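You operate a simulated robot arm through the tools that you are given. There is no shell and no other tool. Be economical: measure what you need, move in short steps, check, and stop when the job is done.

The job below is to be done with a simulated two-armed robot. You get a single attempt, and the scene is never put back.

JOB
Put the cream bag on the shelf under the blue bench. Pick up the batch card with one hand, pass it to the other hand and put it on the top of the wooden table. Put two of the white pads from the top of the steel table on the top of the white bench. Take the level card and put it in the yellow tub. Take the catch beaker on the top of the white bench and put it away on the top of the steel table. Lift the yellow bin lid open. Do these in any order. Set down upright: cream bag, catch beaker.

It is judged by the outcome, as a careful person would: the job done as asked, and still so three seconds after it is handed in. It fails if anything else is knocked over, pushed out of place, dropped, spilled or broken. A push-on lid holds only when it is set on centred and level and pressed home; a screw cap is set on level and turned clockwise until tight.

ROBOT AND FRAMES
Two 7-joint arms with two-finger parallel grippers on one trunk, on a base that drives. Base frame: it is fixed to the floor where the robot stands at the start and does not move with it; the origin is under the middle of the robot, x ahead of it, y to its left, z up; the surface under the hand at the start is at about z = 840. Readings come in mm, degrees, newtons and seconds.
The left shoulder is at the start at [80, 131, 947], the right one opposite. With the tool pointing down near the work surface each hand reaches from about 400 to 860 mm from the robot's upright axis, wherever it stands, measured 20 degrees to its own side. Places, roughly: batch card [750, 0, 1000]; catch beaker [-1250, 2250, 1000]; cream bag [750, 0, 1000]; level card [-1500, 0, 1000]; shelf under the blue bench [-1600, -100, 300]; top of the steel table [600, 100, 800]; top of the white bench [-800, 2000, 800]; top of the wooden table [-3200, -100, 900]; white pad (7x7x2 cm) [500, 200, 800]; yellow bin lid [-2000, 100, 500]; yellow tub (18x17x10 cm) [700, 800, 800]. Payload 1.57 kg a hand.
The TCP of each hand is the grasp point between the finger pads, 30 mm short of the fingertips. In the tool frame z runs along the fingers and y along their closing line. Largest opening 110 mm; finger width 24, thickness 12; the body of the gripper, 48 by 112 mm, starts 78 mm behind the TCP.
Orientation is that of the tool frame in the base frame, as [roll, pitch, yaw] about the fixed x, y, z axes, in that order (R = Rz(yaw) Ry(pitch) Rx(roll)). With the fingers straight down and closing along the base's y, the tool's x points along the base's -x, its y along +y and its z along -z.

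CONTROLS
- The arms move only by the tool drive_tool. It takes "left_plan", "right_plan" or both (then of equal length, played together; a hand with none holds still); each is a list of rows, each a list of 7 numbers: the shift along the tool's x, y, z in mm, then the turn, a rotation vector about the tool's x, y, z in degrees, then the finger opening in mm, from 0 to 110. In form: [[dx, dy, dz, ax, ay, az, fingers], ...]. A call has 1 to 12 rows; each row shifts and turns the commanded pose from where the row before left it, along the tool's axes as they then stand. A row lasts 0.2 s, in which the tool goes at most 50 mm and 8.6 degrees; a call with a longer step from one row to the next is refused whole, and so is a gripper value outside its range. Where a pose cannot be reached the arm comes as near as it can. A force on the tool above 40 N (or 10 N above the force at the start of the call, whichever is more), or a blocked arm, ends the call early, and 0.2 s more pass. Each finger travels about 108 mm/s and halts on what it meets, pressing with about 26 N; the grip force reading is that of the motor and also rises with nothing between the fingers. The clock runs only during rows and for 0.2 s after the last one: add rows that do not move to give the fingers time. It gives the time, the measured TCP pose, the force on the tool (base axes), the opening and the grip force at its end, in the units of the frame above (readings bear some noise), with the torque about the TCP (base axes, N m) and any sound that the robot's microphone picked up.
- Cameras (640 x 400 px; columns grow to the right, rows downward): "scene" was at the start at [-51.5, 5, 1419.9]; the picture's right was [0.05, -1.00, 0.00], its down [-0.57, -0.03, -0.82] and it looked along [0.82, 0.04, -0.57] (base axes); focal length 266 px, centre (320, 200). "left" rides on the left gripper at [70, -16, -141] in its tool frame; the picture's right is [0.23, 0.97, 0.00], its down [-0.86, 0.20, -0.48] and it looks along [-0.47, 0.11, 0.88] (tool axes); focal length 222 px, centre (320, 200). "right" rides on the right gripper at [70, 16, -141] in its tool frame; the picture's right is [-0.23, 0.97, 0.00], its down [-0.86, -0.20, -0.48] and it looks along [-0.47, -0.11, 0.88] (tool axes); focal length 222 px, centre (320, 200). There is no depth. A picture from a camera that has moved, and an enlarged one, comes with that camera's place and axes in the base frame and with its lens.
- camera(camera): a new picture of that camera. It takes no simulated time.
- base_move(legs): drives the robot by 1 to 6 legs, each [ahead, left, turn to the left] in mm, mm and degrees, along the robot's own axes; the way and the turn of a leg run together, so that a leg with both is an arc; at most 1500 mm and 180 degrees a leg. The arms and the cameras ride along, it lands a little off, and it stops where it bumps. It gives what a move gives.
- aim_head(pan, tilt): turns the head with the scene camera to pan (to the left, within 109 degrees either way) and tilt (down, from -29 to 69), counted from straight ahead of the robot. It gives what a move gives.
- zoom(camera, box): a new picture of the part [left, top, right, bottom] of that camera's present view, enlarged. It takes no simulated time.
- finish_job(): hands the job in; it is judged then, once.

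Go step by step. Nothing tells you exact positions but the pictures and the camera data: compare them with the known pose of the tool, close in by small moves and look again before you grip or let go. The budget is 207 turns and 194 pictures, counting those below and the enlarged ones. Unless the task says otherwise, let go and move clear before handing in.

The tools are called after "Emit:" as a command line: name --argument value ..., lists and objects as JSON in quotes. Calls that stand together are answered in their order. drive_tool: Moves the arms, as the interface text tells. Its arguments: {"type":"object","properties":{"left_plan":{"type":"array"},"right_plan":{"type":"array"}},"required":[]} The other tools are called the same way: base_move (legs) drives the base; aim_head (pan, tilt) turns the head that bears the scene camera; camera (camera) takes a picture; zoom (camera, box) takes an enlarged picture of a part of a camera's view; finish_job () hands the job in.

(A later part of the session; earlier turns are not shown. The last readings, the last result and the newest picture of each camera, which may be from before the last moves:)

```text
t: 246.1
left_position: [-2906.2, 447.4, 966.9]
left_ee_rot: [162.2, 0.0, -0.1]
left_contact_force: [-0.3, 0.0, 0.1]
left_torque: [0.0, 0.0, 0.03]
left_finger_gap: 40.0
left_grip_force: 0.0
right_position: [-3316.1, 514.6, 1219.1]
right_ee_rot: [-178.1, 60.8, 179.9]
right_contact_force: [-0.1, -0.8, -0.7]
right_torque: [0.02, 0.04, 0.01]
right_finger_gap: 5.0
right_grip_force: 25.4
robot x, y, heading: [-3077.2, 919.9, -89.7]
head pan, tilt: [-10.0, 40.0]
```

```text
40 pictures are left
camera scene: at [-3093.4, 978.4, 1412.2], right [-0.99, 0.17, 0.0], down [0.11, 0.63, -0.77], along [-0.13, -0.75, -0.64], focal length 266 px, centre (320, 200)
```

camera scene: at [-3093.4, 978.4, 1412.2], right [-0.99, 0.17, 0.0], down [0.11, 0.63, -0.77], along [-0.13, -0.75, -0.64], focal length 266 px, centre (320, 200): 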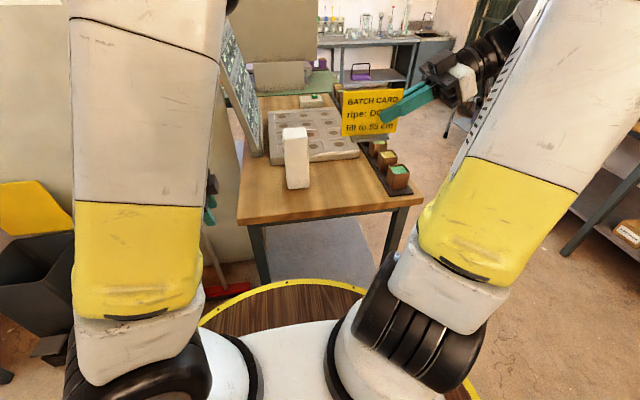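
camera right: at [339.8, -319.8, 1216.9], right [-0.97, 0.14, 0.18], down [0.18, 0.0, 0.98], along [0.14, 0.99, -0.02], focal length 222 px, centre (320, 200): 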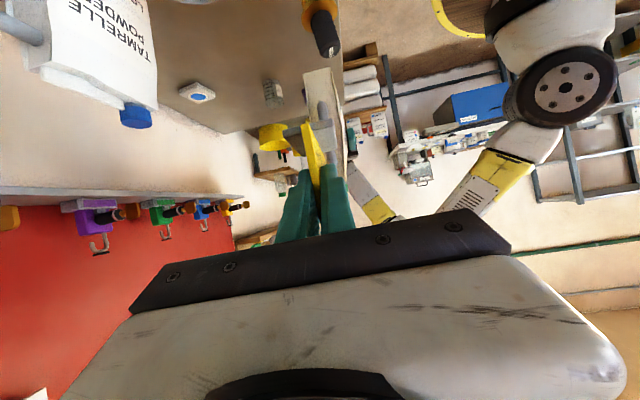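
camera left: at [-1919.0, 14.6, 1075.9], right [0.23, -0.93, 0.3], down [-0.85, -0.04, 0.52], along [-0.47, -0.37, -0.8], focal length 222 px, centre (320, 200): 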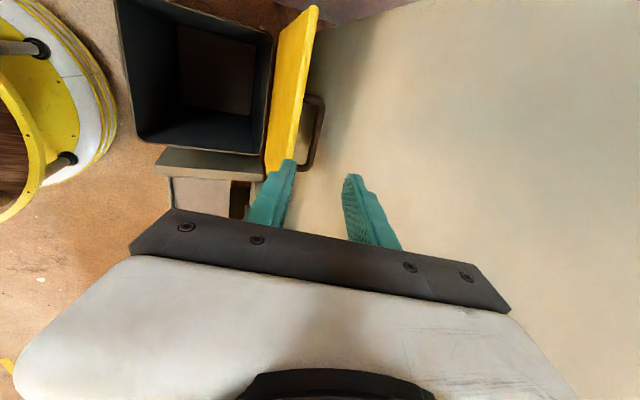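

Wooden table: front edge y≈400, free spot between white block and cup tray at ≈[-3300,335]. Approach with the right hand.

Emit:
drive_tool --left_plan '[[0, -30, -30, 0, 0, 0, 40], [0, -30, -30, 0, 0, 0, 40], [0, -10, -30, 0, 0, 0, 40], [0, 10, -40, 0, 0, 0, 40]]'

Emit:
base_move --legs '[[95, 0, -0.3]]'

Emit:
drive_tool --right_plan '[[39.3, -13.3, 17.7, 0, 0, 0, 0], [39.3, -13.3, 17.7, 0, 0, 0, 0], [39.3, -13.3, 17.7, 0, 0, 0, 0], [39.3, -13.3, 17.7, 0, 0, 0, 0], [39.3, -13.3, 17.7, 0, 0, 0, 0], [0, -13.3, 0, 0, 0, 0, 0], [0, 0, 0, 0, 0, 0, 0]]'

Emit:
zoom --camera "scene" --box '[220, 70, 460, 250]'

Emit:
camera --camera "right"

```text
t: 247.1
left_position: [-2906.3, 541.6, 1075.4]
left_ee_rot: [162.1, 0.1, 0.0]
left_contact_force: [0.3, -0.8, 0.4]
left_torque: [0.04, -0.02, 0.0]
left_finger_gap: 40.0
left_grip_force: 0.1
left hand out of reach, approached as far as the arm can: row 2
right_position: [-3314.4, 515.6, 1219.4]
right_ee_rot: [-178.0, 60.7, 179.8]
right_contact_force: [0.7, 0.2, -0.2]
right_torque: [-0.03, 0.07, 0.01]
right_finger_gap: 5.3
right_grip_force: 25.2
robot x, y, heading: [-3079.1, 921.7, -89.7]
head pan, tilt: [-10.0, 40.0]
```

```text
t: 248.2
left_position: [-2907.3, 442.4, 1075.5]
left_ee_rot: [162.1, 0.2, -0.2]
left_contact_force: [0.1, 0.5, 0.3]
left_torque: [0.0, 0.03, -0.02]
left_finger_gap: 40.3
left_grip_force: 0.1
right_position: [-3316.0, 418.3, 1219.1]
right_ee_rot: [-178.0, 60.7, 179.6]
right_contact_force: [-0.3, 0.5, 0.0]
right_torque: [-0.01, 0.06, -0.03]
right_finger_gap: 5.4
right_grip_force: 25.3
robot x, y, heading: [-3080.8, 824.8, -90.2]
head pan, tilt: [-10.0, 40.0]
```

```text
t: 249.8
left_position: [-2907.4, 441.3, 1075.6]
left_ee_rot: [162.2, 0.0, -0.2]
left_contact_force: [0.7, -0.7, 0.2]
left_torque: [0.01, 0.0, 0.01]
left_finger_gap: 39.9
left_grip_force: 0.1
right_position: [-3337.9, 332.6, 1003.9]
right_ee_rot: [-177.9, 60.8, 179.6]
right_contact_force: [0.1, 0.7, 0.2]
right_torque: [0.02, 0.04, 0.01]
right_finger_gap: 5.3
right_grip_force: 25.4
robot x, y, heading: [-3080.6, 825.6, -89.8]
head pan, tilt: [-10.0, 40.0]
```

```text
2.22 times, centred on (340, 160) of scene
camera zoom: at [-3093.2, 880.7, 1412.3], right [-0.98, 0.18, 0.0], down [0.11, 0.63, -0.77], along [-0.13, -0.75, -0.64], focal length 591 px, centre (276, 289)
```

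zoom: 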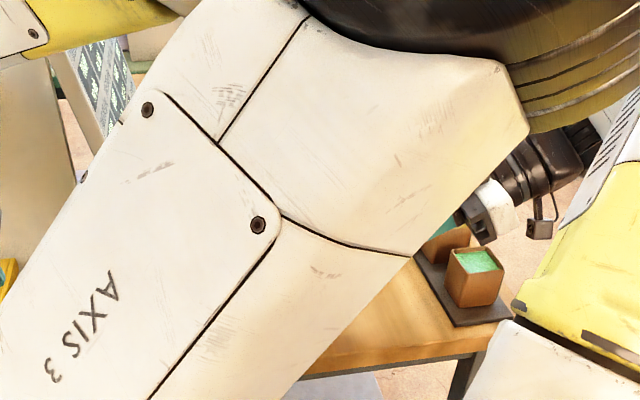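

```text
38 pictures are left
camera right: at [-3495.0, 356.7, 1012.7], right [0.15, 0.97, 0.18], down [-0.01, -0.18, 0.98], along [0.99, -0.15, -0.02], focal length 222 px, centre (320, 200)
```

right: 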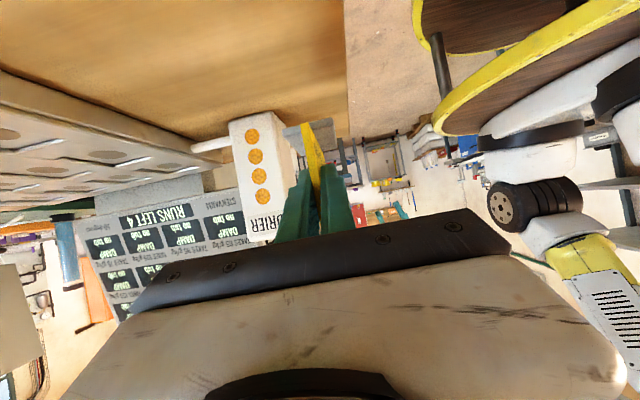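

To keep the wrist camera clear of the cups, shift left and toward the edge before lowering.

Emit:
drive_tool --right_plan '[[-15.5, 13.5, 27.8, 0, 0, 0, 0], [-15.5, 13.5, 27.8, 0, 0, 0, 0], [30, 0, 17, 0, 0, 0, 0], [17, 0, 9.6, 0, 0, 0, 0], [0, 0, 0, 0, 0, 0, 0]]'

Emit:
camera --camera "right"

```text
t: 251.0
left_position: [-2907.5, 441.7, 1074.6]
left_ee_rot: [162.1, 0.0, -0.2]
left_contact_force: [-0.1, -0.4, 0.5]
left_torque: [0.0, 0.0, 0.01]
left_finger_gap: 39.9
left_grip_force: 0.0
right_position: [-3273.0, 358.3, 949.8]
right_ee_rot: [-177.8, 60.8, 179.6]
right_contact_force: [-0.4, 0.5, 0.2]
right_torque: [0.0, 0.05, 0.01]
right_finger_gap: 5.4
right_grip_force: 25.5
robot x, y, heading: [-3078.2, 821.9, -90.1]
head pan, tilt: [-10.0, 40.0]
```

```text
37 pictures are left
camera right: at [-3430.1, 381.1, 959.2], right [0.15, 0.97, 0.18], down [-0.01, -0.18, 0.98], along [0.99, -0.15, -0.02], focal length 222 px, centre (320, 200)
```

right: 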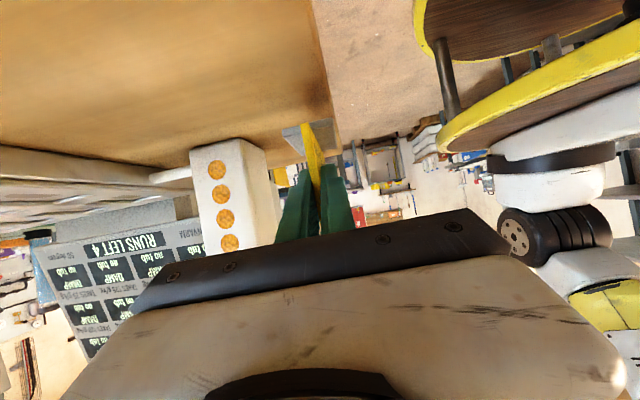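

Emit:
drive_tool --right_plan '[[-12, -28, 21.8, 0, 0, 0, 0], [8.7, 0, 4.9, 0, 0, 0, 0], [5, 0, 2.8, 0, 0, 0, 0], [0, 0, 0, 0, 0, 0, 0]]'

Emit:
camera --camera "right"

```text
t: 252.0
left_position: [-2906.5, 443.9, 1075.8]
left_ee_rot: [162.2, 0.2, -0.2]
left_contact_force: [-0.4, -0.4, 0.2]
left_torque: [0.02, 0.0, -0.01]
left_finger_gap: 40.2
left_grip_force: 0.1
right_position: [-3251.3, 329.7, 935.0]
right_ee_rot: [-178.2, 60.7, 179.6]
right_contact_force: [0.2, -0.2, -0.7]
right_torque: [0.02, 0.02, -0.01]
right_finger_gap: 5.0
right_grip_force: 25.1
robot x, y, heading: [-3080.1, 822.4, -90.2]
head pan, tilt: [-10.0, 40.0]
```

```text
36 pictures are left
camera right: at [-3408.0, 353.0, 944.2], right [0.15, 0.97, 0.18], down [-0.01, -0.18, 0.98], along [0.99, -0.15, -0.02], focal length 222 px, centre (320, 200)
```

right: 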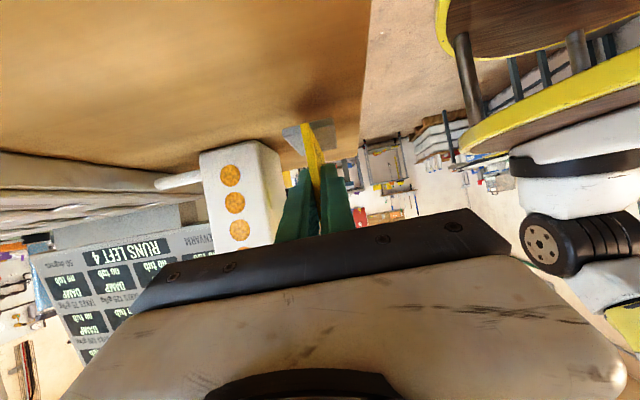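

Emit:
drive_tool --right_plan '[[2.6, 0, 1.5, 0, 0, 0, 0], [2.6, 0, 1.5, 0, 0, 0, 0], [2.6, 0, 1.5, 0, 0, 0, 0], [0, 0, 0, 0, 0, 0, 0]]'

```text
t: 253.0
left_position: [-2906.7, 442.6, 1074.7]
left_ee_rot: [162.1, 0.1, -0.2]
left_contact_force: [-0.4, 0.5, -0.3]
left_torque: [0.03, -0.03, -0.02]
left_finger_gap: 39.9
left_grip_force: 0.1
right_position: [-3250.6, 330.3, 926.1]
right_ee_rot: [-178.0, 60.6, 179.6]
right_contact_force: [-0.2, -1.0, -0.2]
right_torque: [0.01, -0.03, -0.01]
right_finger_gap: 5.0
right_grip_force: 25.7
robot x, y, heading: [-3078.8, 824.1, -90.0]
head pan, tilt: [-10.0, 40.0]
```

Emit:
drive_tool --right_plan '[[2.6, 0, 1.5, 0, 0, 0, 0], [2.6, 0, 1.5, 0, 0, 0, 0], [2.6, 0, 1.5, 0, 0, 0, 0], [0, 0, 0, 0, 0, 0, 0]]'

Emit:
camera --camera "right"

```text
t: 254.0
left_position: [-2907.6, 442.0, 1075.5]
left_ee_rot: [162.2, 0.1, -0.2]
left_contact_force: [-0.5, 0.2, -0.7]
left_torque: [0.0, 0.0, 0.0]
left_finger_gap: 40.1
left_grip_force: 0.1
right_position: [-3248.9, 331.2, 918.2]
right_ee_rot: [-178.0, 60.7, 179.6]
right_contact_force: [0.1, 0.5, -0.1]
right_torque: [0.01, -0.01, -0.02]
right_finger_gap: 4.9
right_grip_force: 25.2
robot x, y, heading: [-3078.5, 821.9, -90.2]
head pan, tilt: [-10.0, 40.0]
```

```text
35 pictures are left
camera right: at [-3407.5, 353.5, 927.2], right [0.15, 0.97, 0.18], down [-0.01, -0.18, 0.98], along [0.99, -0.15, -0.02], focal length 222 px, centre (320, 200)
```

right: 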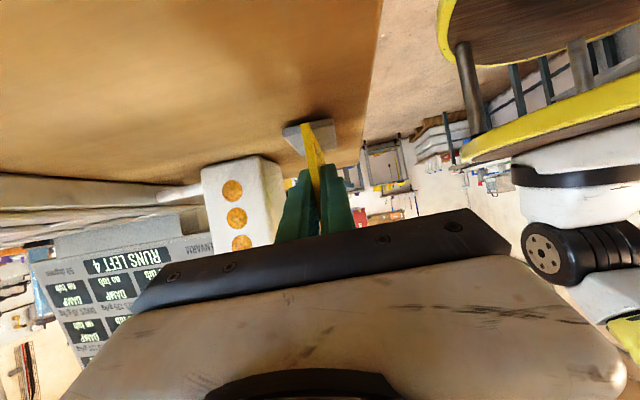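

Emit:
drive_tool --right_plan '[[2.6, 0, 1.5, 0, 0, 0, 0], [2.6, 0, 1.5, 0, 0, 0, 0], [2.6, 0, 1.5, 0, 0, 0, 0], [0, 0, 0, 0, 0, 0, 0]]'

```text
t: 255.0
left_position: [-2907.6, 442.4, 1075.2]
left_ee_rot: [162.0, 0.1, -0.2]
left_contact_force: [-0.1, -0.6, -0.1]
left_torque: [-0.01, 0.02, -0.01]
left_finger_gap: 40.1
left_grip_force: 0.1
right_position: [-3249.6, 329.7, 909.4]
right_ee_rot: [-177.8, 60.9, 179.9]
right_contact_force: [-1.5, 0.6, 26.6]
right_torque: [0.36, -0.13, 0.07]
right_finger_gap: 5.5
right_grip_force: 25.0
robot x, y, heading: [-3077.8, 826.6, -90.3]
head pan, tilt: [-10.0, 40.0]
```

Card's foot is on the table. Release and withdraw.

Emit:
drive_tool --right_plan '[[-1, 0, -0.6, 0, 0, 0, 8], [0, 0, 0, 0, 0, 0, 25], [0, 0, 0, 0, 0, 0, 45], [0, 0, 0, 0, 0, 0, 45], [0, 0, -25, 0, 0, 0, 45], [0, 0, -30, 0, 0, 0, 45], [-25, 0, -35, 0, 0, 0, 45], [-38, 0, -22, 0, 0, 0, 45], [-38, 0, -22, 0, 0, 0, 45], [-38, 0, -22, 0, 0, 0, 45], [0, 0, 0, 0, 0, 0, 45]]'

Emit:
camera --camera "right"

```text
t: 257.4
left_position: [-2907.2, 442.0, 1075.2]
left_ee_rot: [162.2, 0.1, -0.2]
left_contact_force: [0.2, 0.7, 0.4]
left_torque: [-0.02, 0.0, 0.01]
left_finger_gap: 39.9
left_grip_force: 0.0
right_position: [-3318.0, 337.0, 1109.0]
right_ee_rot: [-178.0, 60.7, 179.5]
right_contact_force: [-0.4, 0.4, 0.4]
right_torque: [-0.01, 0.02, -0.02]
right_finger_gap: 45.1
right_grip_force: 0.0
robot x, y, heading: [-3079.4, 821.8, -90.0]
head pan, tilt: [-10.0, 40.0]
```

```text
34 pictures are left
camera right: at [-3476.4, 360.6, 1117.2], right [0.15, 0.97, 0.18], down [-0.01, -0.18, 0.98], along [0.99, -0.15, -0.02], focal length 222 px, centre (320, 200)
```

right: 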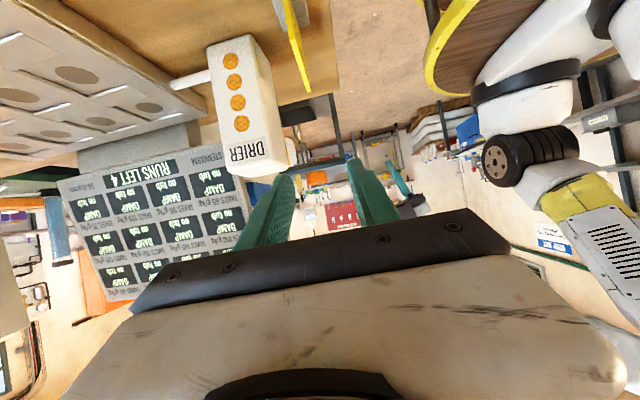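

Batch card stands on the wooden table. Now drive back to the front of the blue bench for the level card, leveling the left hand on the way.

Emit:
base_move --legs '[[-170, 0, 0], [0, 1200, 0], [0, 1000, 0], [0, 0, -90]]'

Emit:
drive_tool --left_plan '[[0, 0, 0, 6, 0, 0, 60], [0, 0, 0, 6, 0, 0, 60], [0, 0, 0, 6, 0, 0, 60], [0, 0, 0, 0, 0, 0, 60]]' --right_plan '[[-38, 0, -22, 0, 0, 0, 45], [-30, 0, -18, 0, 0, 0, 45], [0, 30, 0, 0, 0, 0, 45], [0, 30, 0, 0, 0, 0, 45]]'

Emit:
aim_head --pan 20 --tilt 40

Emit:
camera --camera "scene"

```text
t: 273.4
left_position: [-1241.9, 807.7, 1074.8]
left_ee_rot: [162.2, 0.1, -92.9]
left_contact_force: [0.3, 0.4, 0.0]
left_torque: [0.01, 0.0, -0.03]
left_finger_gap: 39.9
left_grip_force: 0.1
right_position: [-1327.3, 1222.1, 1109.1]
right_ee_rot: [-178.0, 60.8, 87.1]
right_contact_force: [0.9, 0.9, -0.1]
right_torque: [-0.01, 0.0, 0.01]
right_finger_gap: 44.9
right_grip_force: 0.1
robot x, y, heading: [-852.8, 961.5, 177.3]
head pan, tilt: [-10.0, 40.0]
```

```text
t: 274.4
left_position: [-1243.1, 807.4, 1074.1]
left_ee_rot: [-179.8, 0.1, -92.7]
left_contact_force: [-0.3, 0.2, -0.5]
left_torque: [0.01, 0.0, 0.01]
left_finger_gap: 59.7
left_grip_force: 0.0
right_position: [-1265.6, 1219.2, 1186.6]
right_ee_rot: [-178.0, 60.8, 87.1]
right_contact_force: [0.0, 0.2, -0.4]
right_torque: [0.01, -0.03, 0.03]
right_finger_gap: 45.1
right_grip_force: 0.1
robot x, y, heading: [-846.8, 966.0, 177.6]
head pan, tilt: [-10.0, 40.0]
```

```text
t: 275.3
left_position: [-1241.7, 806.2, 1073.9]
left_ee_rot: [-179.7, 0.1, -92.8]
left_contact_force: [0.7, -0.6, 0.4]
left_torque: [-0.01, 0.0, 0.0]
left_finger_gap: 59.9
left_grip_force: 0.1
right_position: [-1267.6, 1217.6, 1187.0]
right_ee_rot: [-178.1, 60.8, 87.2]
right_contact_force: [-0.5, -0.6, -0.1]
right_torque: [-0.01, 0.01, -0.03]
right_finger_gap: 44.9
right_grip_force: 0.0
robot x, y, heading: [-849.1, 961.7, 177.5]
head pan, tilt: [20.0, 40.0]
```

```text
33 pictures are left
camera scene: at [-793.6, 930.4, 1412.3], right [-0.3, 0.95, 0.0], down [0.61, 0.19, -0.77], along [-0.73, -0.23, -0.64], focal length 266 px, centre (320, 200)
```

scene: 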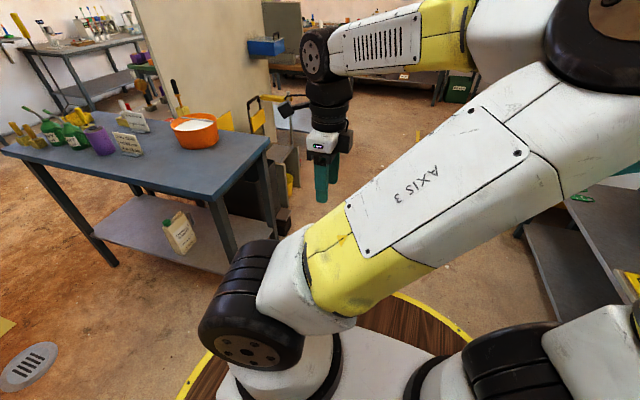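

Emit:
base_move --legs '[[0, 0, 2.5], [0, 915, 0]]'

Emit:
drive_tool --left_plan '[[0, 45, 0, 0, 0, 0, 60], [0, 45, 0, 0, 0, 0, 60], [0, 45, 0, 0, 0, 0, 60], [0, 45, 0, 0, 0, 0, 60], [0, 45, 0, 0, 0, 0, 60], [0, 20, 0, 0, 0, 0, 60], [0, 0, 0, 0, 0, 0, 60]]'

Emit:
camera --camera "left"

```text
t: 280.5
left_position: [-1239.2, -122.0, 1074.7]
left_ee_rot: [-179.8, 0.0, -90.4]
left_contact_force: [0.8, 0.3, -0.5]
left_torque: [-0.03, 0.01, 0.02]
left_finger_gap: 60.0
left_grip_force: 0.1
right_position: [-1280.7, 286.9, 1187.1]
right_ee_rot: [-178.0, 60.7, 89.5]
right_contact_force: [-0.1, 0.5, 1.2]
right_torque: [-0.02, 0.04, -0.02]
right_finger_gap: 45.0
right_grip_force: 0.0
robot x, y, heading: [-855.8, 47.3, 179.9]
head pan, tilt: [20.0, 40.0]
```

```text
t: 282.1
left_position: [-1484.1, -120.1, 1073.8]
left_ee_rot: [-179.8, 0.2, -90.5]
left_contact_force: [-1.0, -0.8, 0.3]
left_torque: [0.02, 0.0, 0.0]
left_finger_gap: 59.7
left_grip_force: 0.1
right_position: [-1280.3, 288.2, 1186.4]
right_ee_rot: [-178.0, 60.8, 89.4]
right_contact_force: [-0.5, -0.2, -0.6]
right_torque: [0.0, 0.0, 0.01]
right_finger_gap: 45.1
right_grip_force: 0.0
robot x, y, heading: [-856.5, 47.9, 180.0]
head pan, tilt: [20.0, 40.0]
```

```text
32 pictures are left
camera left: at [-1469.1, -189.6, 1215.8], right [-0.98, -0.22, 0.0], down [-0.19, 0.86, 0.48], along [-0.1, 0.47, -0.88], focal length 222 px, centre (320, 200)
```

left: 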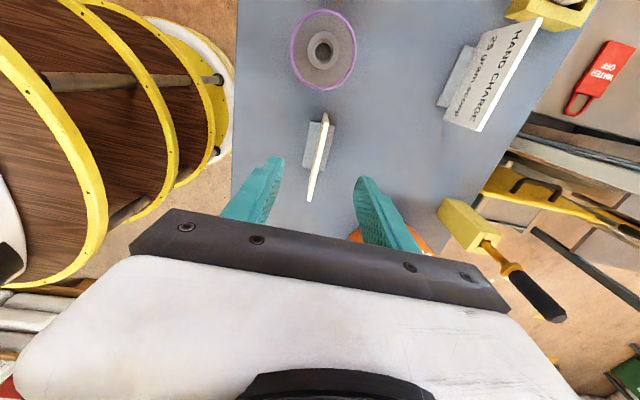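

Card top edge centre ≈[-1484,-95,937]. Centre and descend to grip its top.

Emit:
drive_tool --left_plan '[[-25, 0, 0, 0, 0, 0, 60], [0, 0, 45, 0, 0, 0, 60], [0, 0, 45, 0, 0, 0, 60], [0, 0, 35, 0, 0, 0, 60], [0, 0, 19, 0, 0, 0, 60], [0, 0, 0, 0, 0, 0, 30], [0, 0, 0, 0, 0, 0, 10], [0, 0, 0, 0, 0, 0, 0], [0, 0, 0, 0, 0, 0, 0]]'

Emit:
camera --camera "left"

```text
t: 284.1
left_position: [-1484.7, -93.8, 929.3]
left_ee_rot: [-179.9, 0.1, -90.4]
left_contact_force: [0.5, 0.3, 0.5]
left_torque: [0.0, 0.0, 0.01]
left_finger_gap: 5.1
left_grip_force: 25.2
right_position: [-1280.8, 288.0, 1185.9]
right_ee_rot: [-178.0, 60.7, 89.4]
right_contact_force: [0.2, 0.3, 0.2]
right_torque: [0.02, -0.04, 0.03]
right_finger_gap: 44.9
right_grip_force: 0.1
robot x, y, heading: [-855.8, 49.1, 179.8]
head pan, tilt: [20.0, 40.0]
```

```text
31 pictures are left
camera left: at [-1469.4, -163.1, 1070.7], right [-0.98, -0.22, 0.0], down [-0.19, 0.86, 0.48], along [-0.1, 0.47, -0.88], focal length 222 px, centre (320, 200)
```

left: 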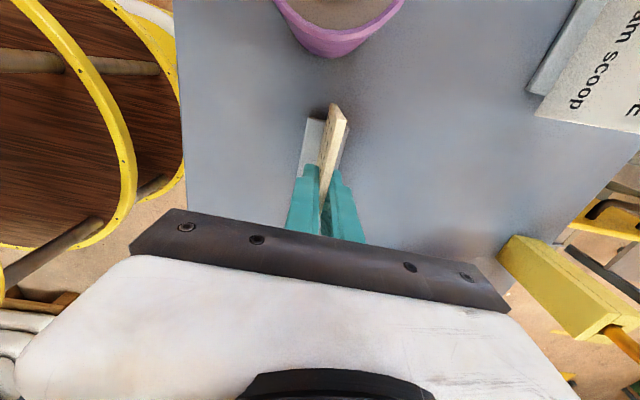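

Emit:
drive_tool --left_plan '[[0, 0, -30, 0, 0, 0, 0], [0, 0, -45, 0, 0, 0, 0], [0, 0, -45, 0, 0, 0, 0], [0, 0, -45, 0, 0, 0, 0], [0, -45, 0, 0, 0, 0, 0], [0, -45, 0, 0, 0, 0, 0], [0, -45, 0, 0, 0, 0, 0], [0, -45, 0, 0, 0, 0, 0], [0, 0, 0, 0, 0, 0, 0]]'

Emit:
base_move --legs '[[-250, 0, 0], [0, 0, 180], [0, 560, 0]]'

Emit:
aim_head --pan 0 --tilt 30

Emit:
camera --camera "scene"

```text
t: 286.1
left_position: [-1303.6, -93.6, 1094.7]
left_ee_rot: [-179.8, 0.1, -90.4]
left_contact_force: [-0.1, 0.4, -0.1]
left_torque: [0.01, -0.01, 0.03]
left_finger_gap: 5.0
left_grip_force: 25.6
right_position: [-1281.2, 287.6, 1186.5]
right_ee_rot: [-178.0, 60.8, 89.4]
right_contact_force: [0.5, -1.1, 0.1]
right_torque: [-0.03, -0.01, 0.02]
right_finger_gap: 45.0
right_grip_force: 0.0
robot x, y, heading: [-852.6, 47.1, 179.7]
head pan, tilt: [20.0, 40.0]
```

```text
t: 297.9
left_position: [-113.8, 706.0, 1096.2]
left_ee_rot: [-179.8, 0.1, 86.2]
left_contact_force: [-0.4, -0.2, -1.0]
left_torque: [-0.04, 0.0, 0.0]
left_finger_gap: 5.1
left_grip_force: 25.3
right_position: [-160.4, 325.9, 1187.0]
right_ee_rot: [-178.0, 60.7, -93.9]
right_contact_force: [-0.9, 0.4, 0.1]
right_torque: [0.01, 0.01, -0.01]
right_finger_gap: 44.7
right_grip_force: 0.1
robot x, y, heading: [-571.6, 591.8, -3.4]
head pan, tilt: [20.0, 40.0]
```

```text
t: 298.7
left_position: [-113.7, 705.1, 1095.2]
left_ee_rot: [-179.8, 0.1, 86.2]
left_contact_force: [-0.1, -0.5, -0.3]
left_torque: [0.01, -0.02, -0.01]
left_finger_gap: 5.3
left_grip_force: 25.2
right_position: [-160.0, 325.4, 1186.5]
right_ee_rot: [-178.0, 60.7, -93.9]
right_contact_force: [0.7, -0.3, 0.2]
right_torque: [0.01, -0.01, 0.0]
right_finger_gap: 44.7
right_grip_force: 0.1
robot x, y, heading: [-568.3, 587.8, -3.6]
head pan, tilt: [0.0, 30.0]
```

```text
30 pictures are left
camera scene: at [-618.4, 593.0, 1427.6], right [-0.06, -1.0, 0.0], down [-0.5, 0.03, -0.87], along [0.86, -0.05, -0.5], focal length 266 px, centre (320, 200)
```

scene: 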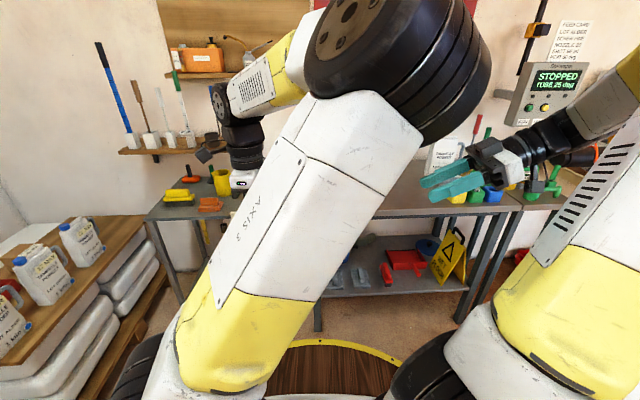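

Correct heading and move up to the cart with the yellow tub (≈[605,755]).

Emit:
base_move --legs '[[0, 35, 3.5], [480, 0, 0]]'

Emit:
camera --camera "left"

```text
t: 302.0
left_position: [362.6, 763.8, 1095.5]
left_ee_rot: [-179.8, 0.1, 89.6]
left_contact_force: [-0.6, -0.1, -0.2]
left_torque: [-0.03, 0.04, 0.02]
left_finger_gap: 5.2
left_grip_force: 25.2
right_position: [338.9, 381.9, 1186.6]
right_ee_rot: [-178.0, 60.7, -90.6]
right_contact_force: [1.2, 0.0, 0.0]
right_torque: [-0.04, 0.02, 0.03]
right_finger_gap: 44.8
right_grip_force: 0.0
robot x, y, heading: [-87.8, 619.8, -0.3]
head pan, tilt: [0.0, 30.0]
```

```text
29 pictures are left
camera left: at [346.9, 835.3, 1237.3], right [0.98, 0.22, 0.0], down [0.19, -0.86, 0.48], along [0.1, -0.47, -0.88], focal length 222 px, centre (320, 200)
```

left: 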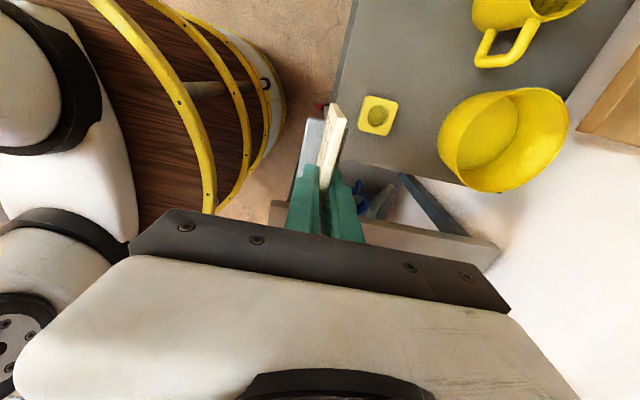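

Emit:
drive_tool --left_plan '[[6, 40, 0, 0, 0, 0, 0], [6, 40, 0, 0, 0, 0, 0], [6, 40, 0, 0, 0, 0, 0], [6, 40, 0, 0, 0, 0, 0], [6, 40, 0, 0, 0, 0, 0], [6, 40, 0, 0, 0, 0, 0], [0, 0, 0, 0, 0, 0, 0]]'

Emit:
camera --camera "left"

Emit:
camera --camera "scene"

```text
t: 303.6
left_position: [604.5, 797.9, 1093.9]
left_ee_rot: [-179.7, 0.2, 89.5]
left_contact_force: [0.4, -0.3, 0.2]
left_torque: [0.01, -0.02, 0.02]
left_finger_gap: 5.3
left_grip_force: 25.4
right_position: [339.4, 383.0, 1186.5]
right_ee_rot: [-178.0, 60.7, -90.7]
right_contact_force: [1.0, 0.0, -0.8]
right_torque: [0.01, -0.01, -0.02]
right_finger_gap: 44.7
right_grip_force: 0.0
robot x, y, heading: [-80.7, 619.8, 0.0]
head pan, tilt: [0.0, 30.0]
```

```text
28 pictures are left
camera left: at [588.9, 868.9, 1235.6], right [0.98, 0.22, 0.0], down [0.2, -0.86, 0.48], along [0.1, -0.47, -0.88], focal length 222 px, centre (320, 200)
```

left: 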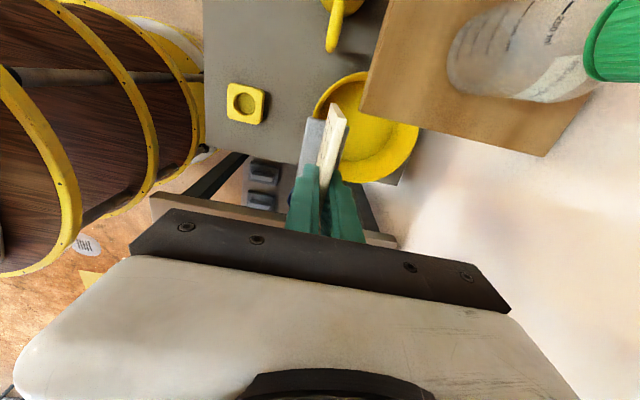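

```text
27 pictures are left
camera scene: at [-134.1, 622.8, 1427.6], right [-0.01, -1.0, 0.0], down [-0.5, 0.0, -0.87], along [0.87, 0.0, -0.5], focal length 266 px, centre (320, 200)
```

scene: 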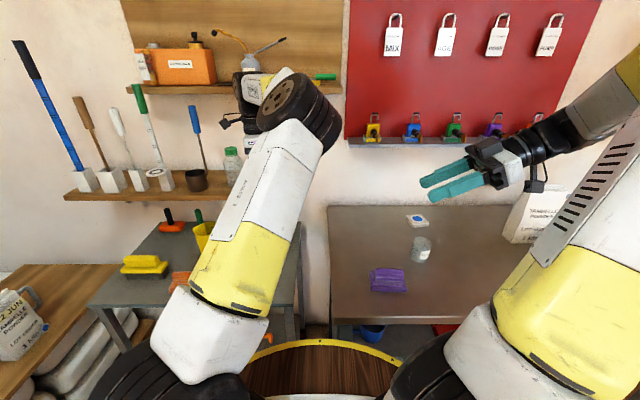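

A wall shelf overhangs near the tub (x>630, y>≈845, z≈1025), so I lean the hand 12° away from it and lower toward the tub centre ≈[668,815].

Emit:
drive_tool --left_plan '[[-4, 32, 0, 0, 0, 0, 0], [-4, 31, 0, 0, 0, 0, 0], [0, 0, 0, 0, 6, 0, 0], [0, 0, 0, 0, 6, 0, 0], [8, 0, 40, 0, 0, 0, 0], [8, 0, 40, 0, 0, 0, 0], [0, 0, 0, 0, 0, 0, 0]]'

Emit:
camera --camera "left"

```text
t: 305.0
left_position: [667.0, 810.0, 1043.4]
left_ee_rot: [179.5, -11.9, 89.2]
left_contact_force: [0.2, -4.1, 4.6]
left_torque: [0.02, 0.09, 0.04]
left_finger_gap: 5.2
left_grip_force: 25.3
right_position: [338.5, 381.7, 1186.4]
right_ee_rot: [-177.9, 60.7, -90.6]
right_contact_force: [0.1, 0.9, -0.2]
right_torque: [-0.02, -0.01, -0.05]
right_finger_gap: 44.9
right_grip_force: 0.1
robot x, y, heading: [-85.3, 621.6, -0.6]
head pan, tilt: [0.0, 30.0]
stopped in row 6 (left hand): the force on the tool passed its limit at 87 N (the readings are from after the stop); the commanded pose is now the measured one
```

```text
26 pictures are left
camera left: at [649.7, 849.1, 1196.7], right [0.98, 0.2, 0.05], down [0.18, -0.94, 0.29], along [0.11, -0.28, -0.95], focal length 222 px, centre (320, 200)
```

left: 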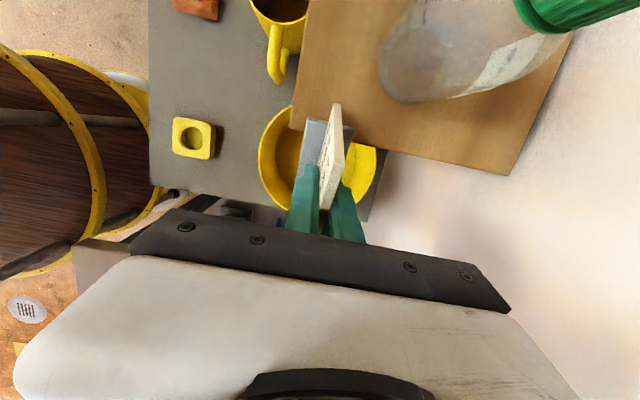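

The card edge touched the shelf. Raise, untilt, and pass down on the −y side of the shelf first.

Emit:
drive_tool --left_plan '[[4.7, 0, -22, 0, 0, 0, 0], [4.7, 0, -22, 0, 0, 0, 0], [0, 0, 0, 0, -6, 0, 0], [-18, 0, 0, 0, -6, 0, 0], [-18, 0, 0, 0, 0, 0, 0], [0, 0, 0, 0, 0, 0, 0]]'

Emit:
camera --camera "left"

```text
t: 306.4
left_position: [665.4, 774.7, 1085.5]
left_ee_rot: [179.6, 0.2, 89.1]
left_contact_force: [0.2, 0.3, -0.9]
left_torque: [0.03, -0.02, -0.02]
left_finger_gap: 5.3
left_grip_force: 25.6
right_position: [338.8, 381.2, 1186.3]
right_ee_rot: [-178.0, 60.7, -90.6]
right_contact_force: [-1.1, 0.0, -0.1]
right_torque: [0.0, -0.03, 0.0]
right_finger_gap: 45.2
right_grip_force: 0.1
robot x, y, heading: [-82.9, 623.4, -0.4]
head pan, tilt: [0.0, 30.0]
```

```text
25 pictures are left
camera left: at [649.5, 846.3, 1228.4], right [0.98, 0.21, 0.01], down [0.18, -0.86, 0.48], along [0.11, -0.47, -0.88], focal length 222 px, centre (320, 200)
```

left: 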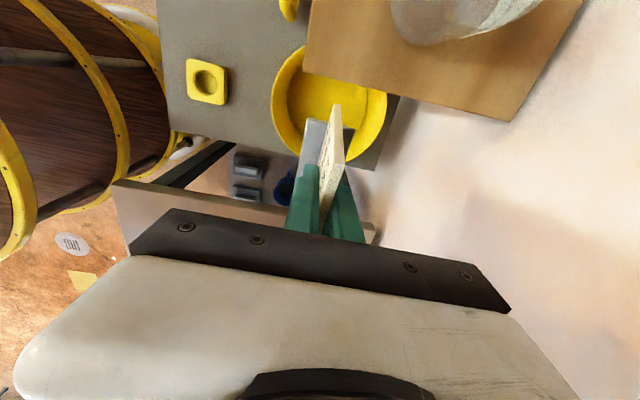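

Emit:
drive_tool --left_plan '[[0, 8, 35, 0, 0, 0, 0], [0, 0, 35, 0, 0, 0, 0], [0, 0, 25, 0, 0, 0, 0], [0, 0, 0, 0, 0, 0, 0]]'

Emit:
camera --camera "left"

```text
t: 307.4
left_position: [674.0, 772.8, 990.8]
left_ee_rot: [179.7, 0.2, 89.1]
left_contact_force: [0.4, -0.1, -0.3]
left_torque: [0.04, 0.0, -0.01]
left_finger_gap: 5.1
left_grip_force: 25.6
right_position: [339.3, 382.3, 1187.7]
right_ee_rot: [-178.0, 60.7, -90.7]
right_contact_force: [0.0, -0.6, 0.4]
right_torque: [0.0, 0.03, 0.03]
right_finger_gap: 45.1
right_grip_force: 0.0
robot x, y, heading: [-86.6, 623.6, -0.4]
head pan, tilt: [0.0, 30.0]
```

```text
24 pictures are left
camera left: at [657.1, 844.5, 1133.1], right [0.98, 0.21, 0.01], down [0.18, -0.86, 0.48], along [0.11, -0.47, -0.88], focal length 222 px, centre (320, 200)
```

left: 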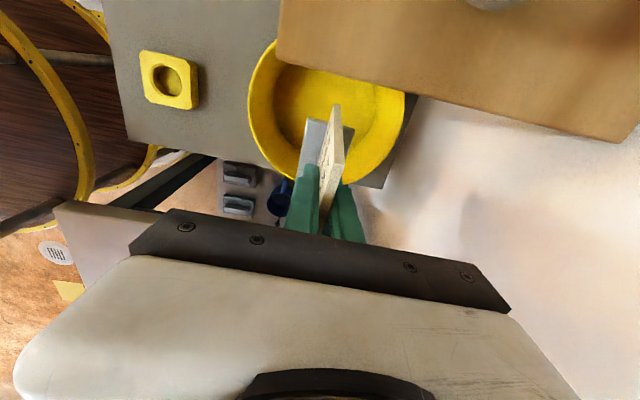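

Tilt 25° so the wrist camera clears the shelf, then advance along the fingers into the tub.

Emit:
drive_tool --left_plan '[[0, 0, 0, 0, 6.25, 0, 0], [0, 0, 0, 0, 6.25, 0, 0], [0, 0, 0, 0, 6.25, 0, 0], [0, 0, 0, 0, 6.25, 0, 0], [-2, 0, 25, 0, 0, 0, 0], [-2, 0, 25, 0, 0, 0, 0], [-1, 0, 15, 0, 0, 0, 0], [0, 0, 0, 0, 0, 0, 0]]'

Emit:
camera --camera "left"

Emit:
camera --camera "scene"

```text
t: 309.2
left_position: [676.5, 797.1, 928.5]
left_ee_rot: [179.5, -24.8, 89.1]
left_contact_force: [-0.1, 0.2, -0.7]
left_torque: [0.0, 0.02, 0.0]
left_finger_gap: 5.4
left_grip_force: 25.5
right_position: [339.1, 381.5, 1187.7]
right_ee_rot: [-178.0, 60.7, -90.6]
right_contact_force: [0.1, 0.0, -0.7]
right_torque: [-0.03, 0.0, -0.01]
right_finger_gap: 45.2
right_grip_force: 0.1
robot x, y, heading: [-87.2, 623.5, -0.3]
head pan, tilt: [0.0, 30.0]
```

```text
23 pictures are left
camera left: at [658.1, 802.1, 1087.4], right [0.98, 0.19, 0.1], down [0.18, -0.98, 0.08], along [0.11, -0.06, -0.99], focal length 222 px, centre (320, 200)
```

left: 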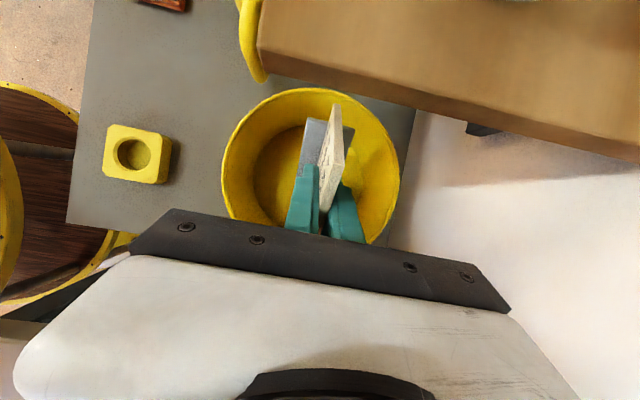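

```text
22 pictures are left
camera scene: at [-134.1, 622.6, 1427.6], right [-0.01, -1.0, 0.0], down [-0.5, 0.0, -0.87], along [0.87, -0.01, -0.5], focal length 266 px, centre (320, 200)
```

scene: 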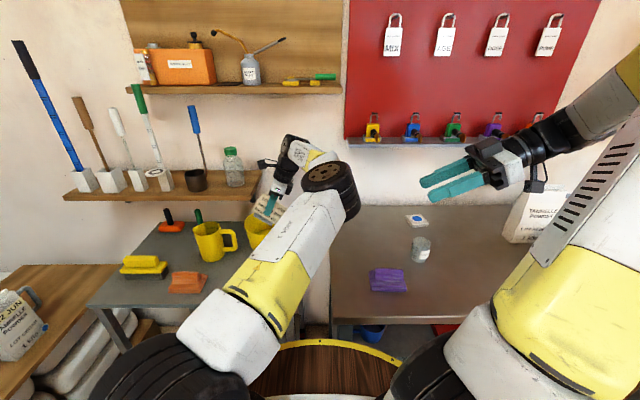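

Emit:
drive_tool --left_plan '[[-5, 0, 11, 0, 0, 0, 0], [-5, 0, 11, 0, 0, 0, 0], [-2, 0, 4.5, 0, 0, 0, 0], [0, 0, 0, 0, 0, 0, 0]]'

Emit:
camera --camera "left"

```text
t: 310.2
left_position: [673.9, 796.9, 899.7]
left_ee_rot: [179.6, -24.9, 89.3]
left_contact_force: [-0.2, -0.8, -0.7]
left_torque: [-0.01, -0.01, 0.02]
left_finger_gap: 5.4
left_grip_force: 25.1
right_position: [339.3, 382.1, 1187.0]
right_ee_rot: [-177.9, 60.7, -90.6]
right_contact_force: [-0.3, -0.2, 0.8]
right_torque: [-0.01, 0.03, 0.0]
right_finger_gap: 45.0
right_grip_force: 0.0
robot x, y, heading: [-85.6, 618.7, -0.7]
head pan, tilt: [0.0, 30.0]
```

```text
21 pictures are left
camera left: at [657.0, 802.1, 1058.8], right [0.98, 0.19, 0.1], down [0.18, -0.98, 0.08], along [0.11, -0.06, -0.99], focal length 222 px, centre (320, 200)
```

left: 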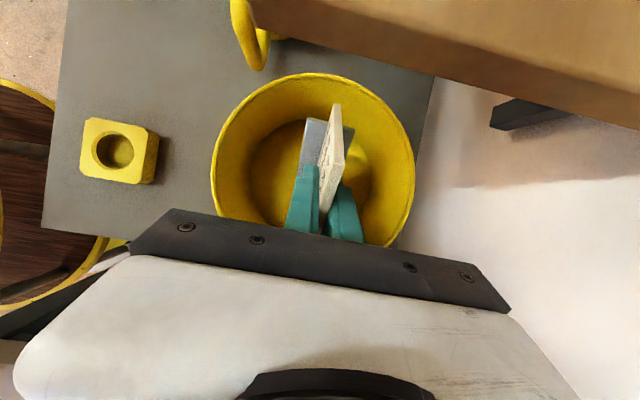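

Emit:
drive_tool --left_plan '[[-3, 0, 7, 0, 0, 0, 0], [-3, 0, 7, 0, 0, 0, 0], [-3, 0, 7, 0, 0, 0, 0], [0, 0, 0, 0, 0, 0, 0]]'

Emit:
camera --camera "left"

```text
t: 311.2
left_position: [676.0, 798.3, 877.8]
left_ee_rot: [179.6, -24.8, 89.2]
left_contact_force: [0.6, -0.1, 0.1]
left_torque: [0.01, 0.0, -0.01]
left_finger_gap: 5.4
left_grip_force: 25.4
right_position: [339.3, 380.9, 1187.1]
right_ee_rot: [-178.0, 60.8, -90.6]
right_contact_force: [0.5, 0.2, 0.4]
right_torque: [0.0, 0.01, 0.01]
right_finger_gap: 45.1
right_grip_force: 0.1
robot x, y, heading: [-83.9, 621.6, -0.3]
head pan, tilt: [0.0, 30.0]
```

```text
20 pictures are left
camera left: at [658.1, 803.3, 1036.1], right [0.98, 0.19, 0.1], down [0.18, -0.98, 0.08], along [0.11, -0.06, -0.99], focal length 222 px, centre (320, 200)
```

left: 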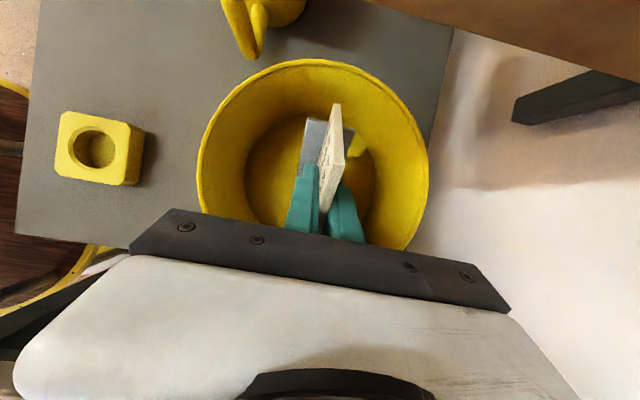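

Emit:
drive_tool --left_plan '[[-2, 0, 4, 0, 0, 0, 0], [-2, 0, 4, 0, 0, 0, 0], [-2, 0, 4, 0, 0, 0, 0], [0, 0, 0, 0, 0, 0, 0]]'

```text
t: 312.2
left_position: [677.1, 798.0, 863.4]
left_ee_rot: [179.6, -24.8, 89.2]
left_contact_force: [-0.5, 0.4, 0.5]
left_torque: [-0.02, -0.02, 0.01]
left_finger_gap: 5.4
left_grip_force: 25.4
right_position: [339.3, 382.2, 1186.2]
right_ee_rot: [-178.0, 60.7, -90.6]
right_contact_force: [0.7, -0.7, -0.6]
right_torque: [-0.01, 0.01, 0.0]
right_finger_gap: 45.1
right_grip_force: 0.0
robot x, y, heading: [-87.2, 615.0, -0.4]
head pan, tilt: [0.0, 30.0]
```

Emit:
drive_tool --left_plan '[[-2, 0, 4, 0, 0, 0, 0], [-2, 0, 4, 0, 0, 0, 0], [-2, 0, 4, 0, 0, 0, 0], [0, 0, 0, 0, 0, 0, 0]]'

Emit:
camera --camera "left"

```text
t: 313.2
left_position: [675.7, 797.8, 852.7]
left_ee_rot: [179.3, -24.9, 89.4]
left_contact_force: [6.2, 6.5, 27.0]
left_torque: [-0.16, -0.38, 0.1]
left_finger_gap: 5.7
left_grip_force: 25.8
right_position: [338.6, 382.3, 1186.9]
right_ee_rot: [-177.9, 60.7, -90.6]
right_contact_force: [0.6, 0.7, -0.1]
right_torque: [-0.01, 0.0, -0.01]
right_finger_gap: 45.2
right_grip_force: 0.0
robot x, y, heading: [-82.2, 621.0, -0.5]
head pan, tilt: [0.0, 30.0]
```

```text
19 pictures are left
camera left: at [657.6, 802.6, 1011.4], right [0.98, 0.19, 0.11], down [0.18, -0.98, 0.07], along [0.12, -0.05, -0.99], focal length 222 px, centre (320, 200)
```

left: 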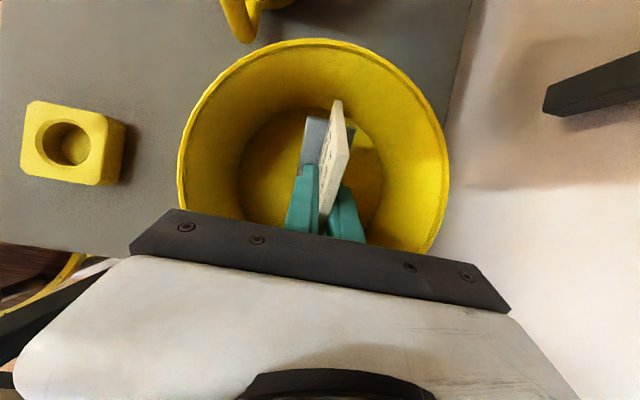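

Card touches the tub floor. Release and withdraw along the fingers.

Emit:
drive_tool --left_plan '[[1, 0, -2, 0, 0, 0, 6], [0, 0, 0, 0, 0, 0, 25], [0, 0, 0, 0, 0, 0, 40], [0, 0, 0, 0, 0, 0, 40], [0, 0, -20, 0, 0, 0, 40], [0, 0, -35, 0, 0, 0, 40], [0, 0, -45, 0, 0, 0, 40], [0, 0, -45, 0, 0, 0, 40], [0, 0, -45, 0, 0, 0, 40], [0, 0, -45, 0, 0, 0, 40], [0, -40, 0, 0, 0, 0, 40], [0, -40, 0, 0, 0, 0, 40]]'

Emit:
camera --camera "left"

```text
t: 315.8
left_position: [590.9, 699.3, 1065.9]
left_ee_rot: [179.6, -24.8, 89.3]
left_contact_force: [1.0, 0.5, 0.7]
left_torque: [-0.01, 0.01, 0.01]
left_finger_gap: 40.4
left_grip_force: 0.1
right_position: [339.0, 381.7, 1187.1]
right_ee_rot: [-178.0, 60.7, -90.7]
right_contact_force: [0.9, -0.7, -0.3]
right_torque: [-0.01, 0.04, 0.06]
right_finger_gap: 45.3
right_grip_force: 0.0
robot x, y, heading: [-87.6, 621.5, -0.0]
head pan, tilt: [0.0, 30.0]
```

```text
18 pictures are left
camera left: at [573.5, 704.8, 1224.2], right [0.98, 0.19, 0.1], down [0.18, -0.98, 0.08], along [0.11, -0.06, -0.99], focal length 222 px, centre (320, 200)
```

left: 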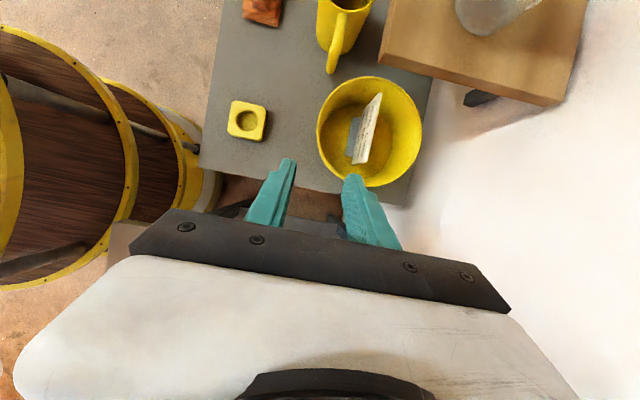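

The level card is in the tub. Move clear and do a final check of the steel table and white bench.

Emit:
base_move --legs '[[-350, 0, 0]]'

Emit:
camera --camera "scene"

Emit:
aim_head --pan 95 --tilt 25

Emit:
camera --camera "scene"

```text
t: 318.1
left_position: [238.8, 703.8, 1065.2]
left_ee_rot: [179.6, -24.9, 89.4]
left_contact_force: [-0.3, 0.7, -0.2]
left_torque: [0.0, 0.03, 0.0]
left_finger_gap: 40.1
left_grip_force: 0.0
right_position: [-12.0, 383.5, 1186.7]
right_ee_rot: [-178.0, 60.7, -90.5]
right_contact_force: [0.0, 0.4, -0.1]
right_torque: [0.02, 0.0, 0.0]
right_finger_gap: 45.0
right_grip_force: 0.0
robot x, y, heading: [-435.8, 622.1, -0.1]
head pan, tilt: [0.0, 30.0]
```

```text
17 pictures are left
camera scene: at [-486.3, 624.2, 1427.6], right [0.0, -1.0, 0.0], down [-0.5, 0.0, -0.87], along [0.87, 0.0, -0.5], focal length 266 px, centre (320, 200)
```

scene: 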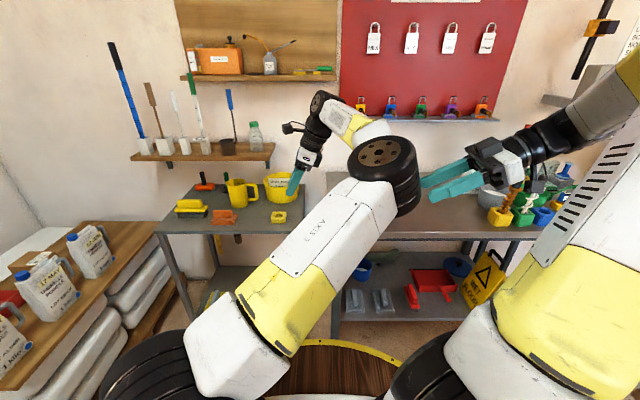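

```text
t: 319.8
left_position: [239.2, 703.0, 1065.7]
left_ee_rot: [179.4, -24.9, 89.4]
left_contact_force: [0.2, -0.5, -0.4]
left_torque: [0.0, 0.01, 0.0]
left_finger_gap: 39.6
left_grip_force: 0.1
right_position: [-14.0, 384.9, 1185.2]
right_ee_rot: [-177.9, 60.7, -90.4]
right_contact_force: [-0.1, 0.2, 0.0]
right_torque: [0.0, -0.01, -0.02]
right_finger_gap: 45.1
right_grip_force: 0.1
robot x, y, heading: [-432.2, 625.9, -0.4]
head pan, tilt: [95.0, 25.0]
```

```text
16 pictures are left
camera scene: at [-584.4, 716.3, 1435.6], right [1.0, 0.08, 0.0], down [0.03, -0.42, -0.91], along [-0.08, 0.9, -0.42], focal length 266 px, centre (320, 200)
```

scene: 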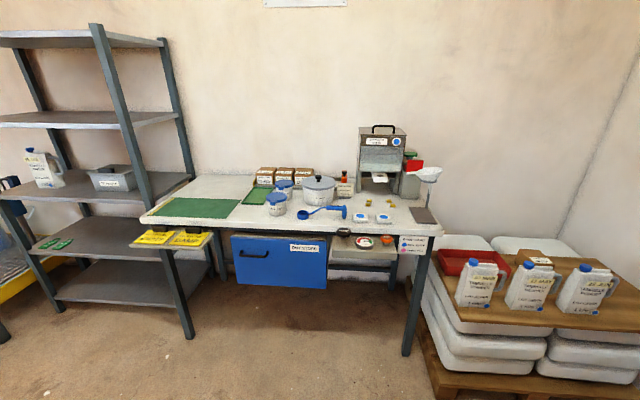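

Emit:
zoom --camera "scene" --box '[330, 110, 450, 240]'

Emit:
aim_head --pan -30 --tilt 30

Emit:
camera --camera "scene"

```text
3.08 times, centred on (390, 175) of scene
camera zoom: at [-584.4, 716.3, 1435.6], right [1.0, 0.08, 0.0], down [0.03, -0.42, -0.91], along [-0.08, 0.9, -0.42], focal length 819 px, centre (105, 277)
```

zoom: 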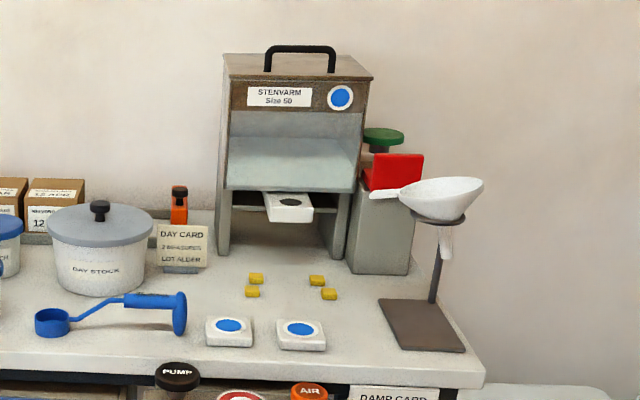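

```text
t: 321.8
left_position: [239.2, 702.7, 1065.7]
left_ee_rot: [179.5, -24.9, 89.3]
left_contact_force: [0.2, -0.3, -0.2]
left_torque: [0.01, -0.01, 0.02]
left_finger_gap: 40.0
left_grip_force: 0.0
right_position: [-12.2, 384.7, 1186.1]
right_ee_rot: [-178.0, 60.7, -90.5]
right_contact_force: [0.7, 0.3, 0.7]
right_torque: [0.01, 0.01, 0.01]
right_finger_gap: 45.0
right_grip_force: 0.1
robot x, y, heading: [-437.8, 621.6, -0.2]
head pan, tilt: [-30.0, 30.0]
```

```text
14 pictures are left
camera scene: at [-498.6, 579.0, 1427.6], right [-0.5, -0.86, 0.0], down [-0.43, 0.25, -0.87], along [0.75, -0.44, -0.5], focal length 266 px, centre (320, 200)
```

scene: 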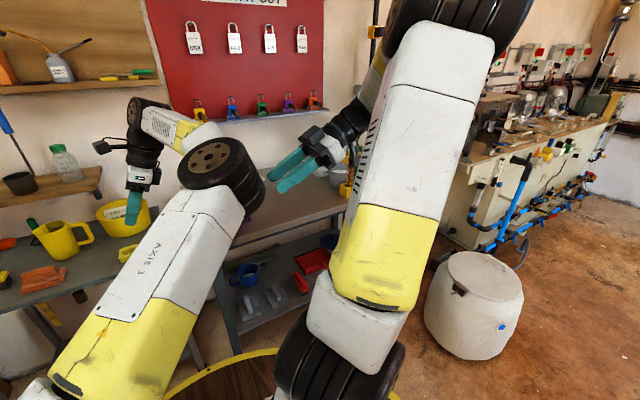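

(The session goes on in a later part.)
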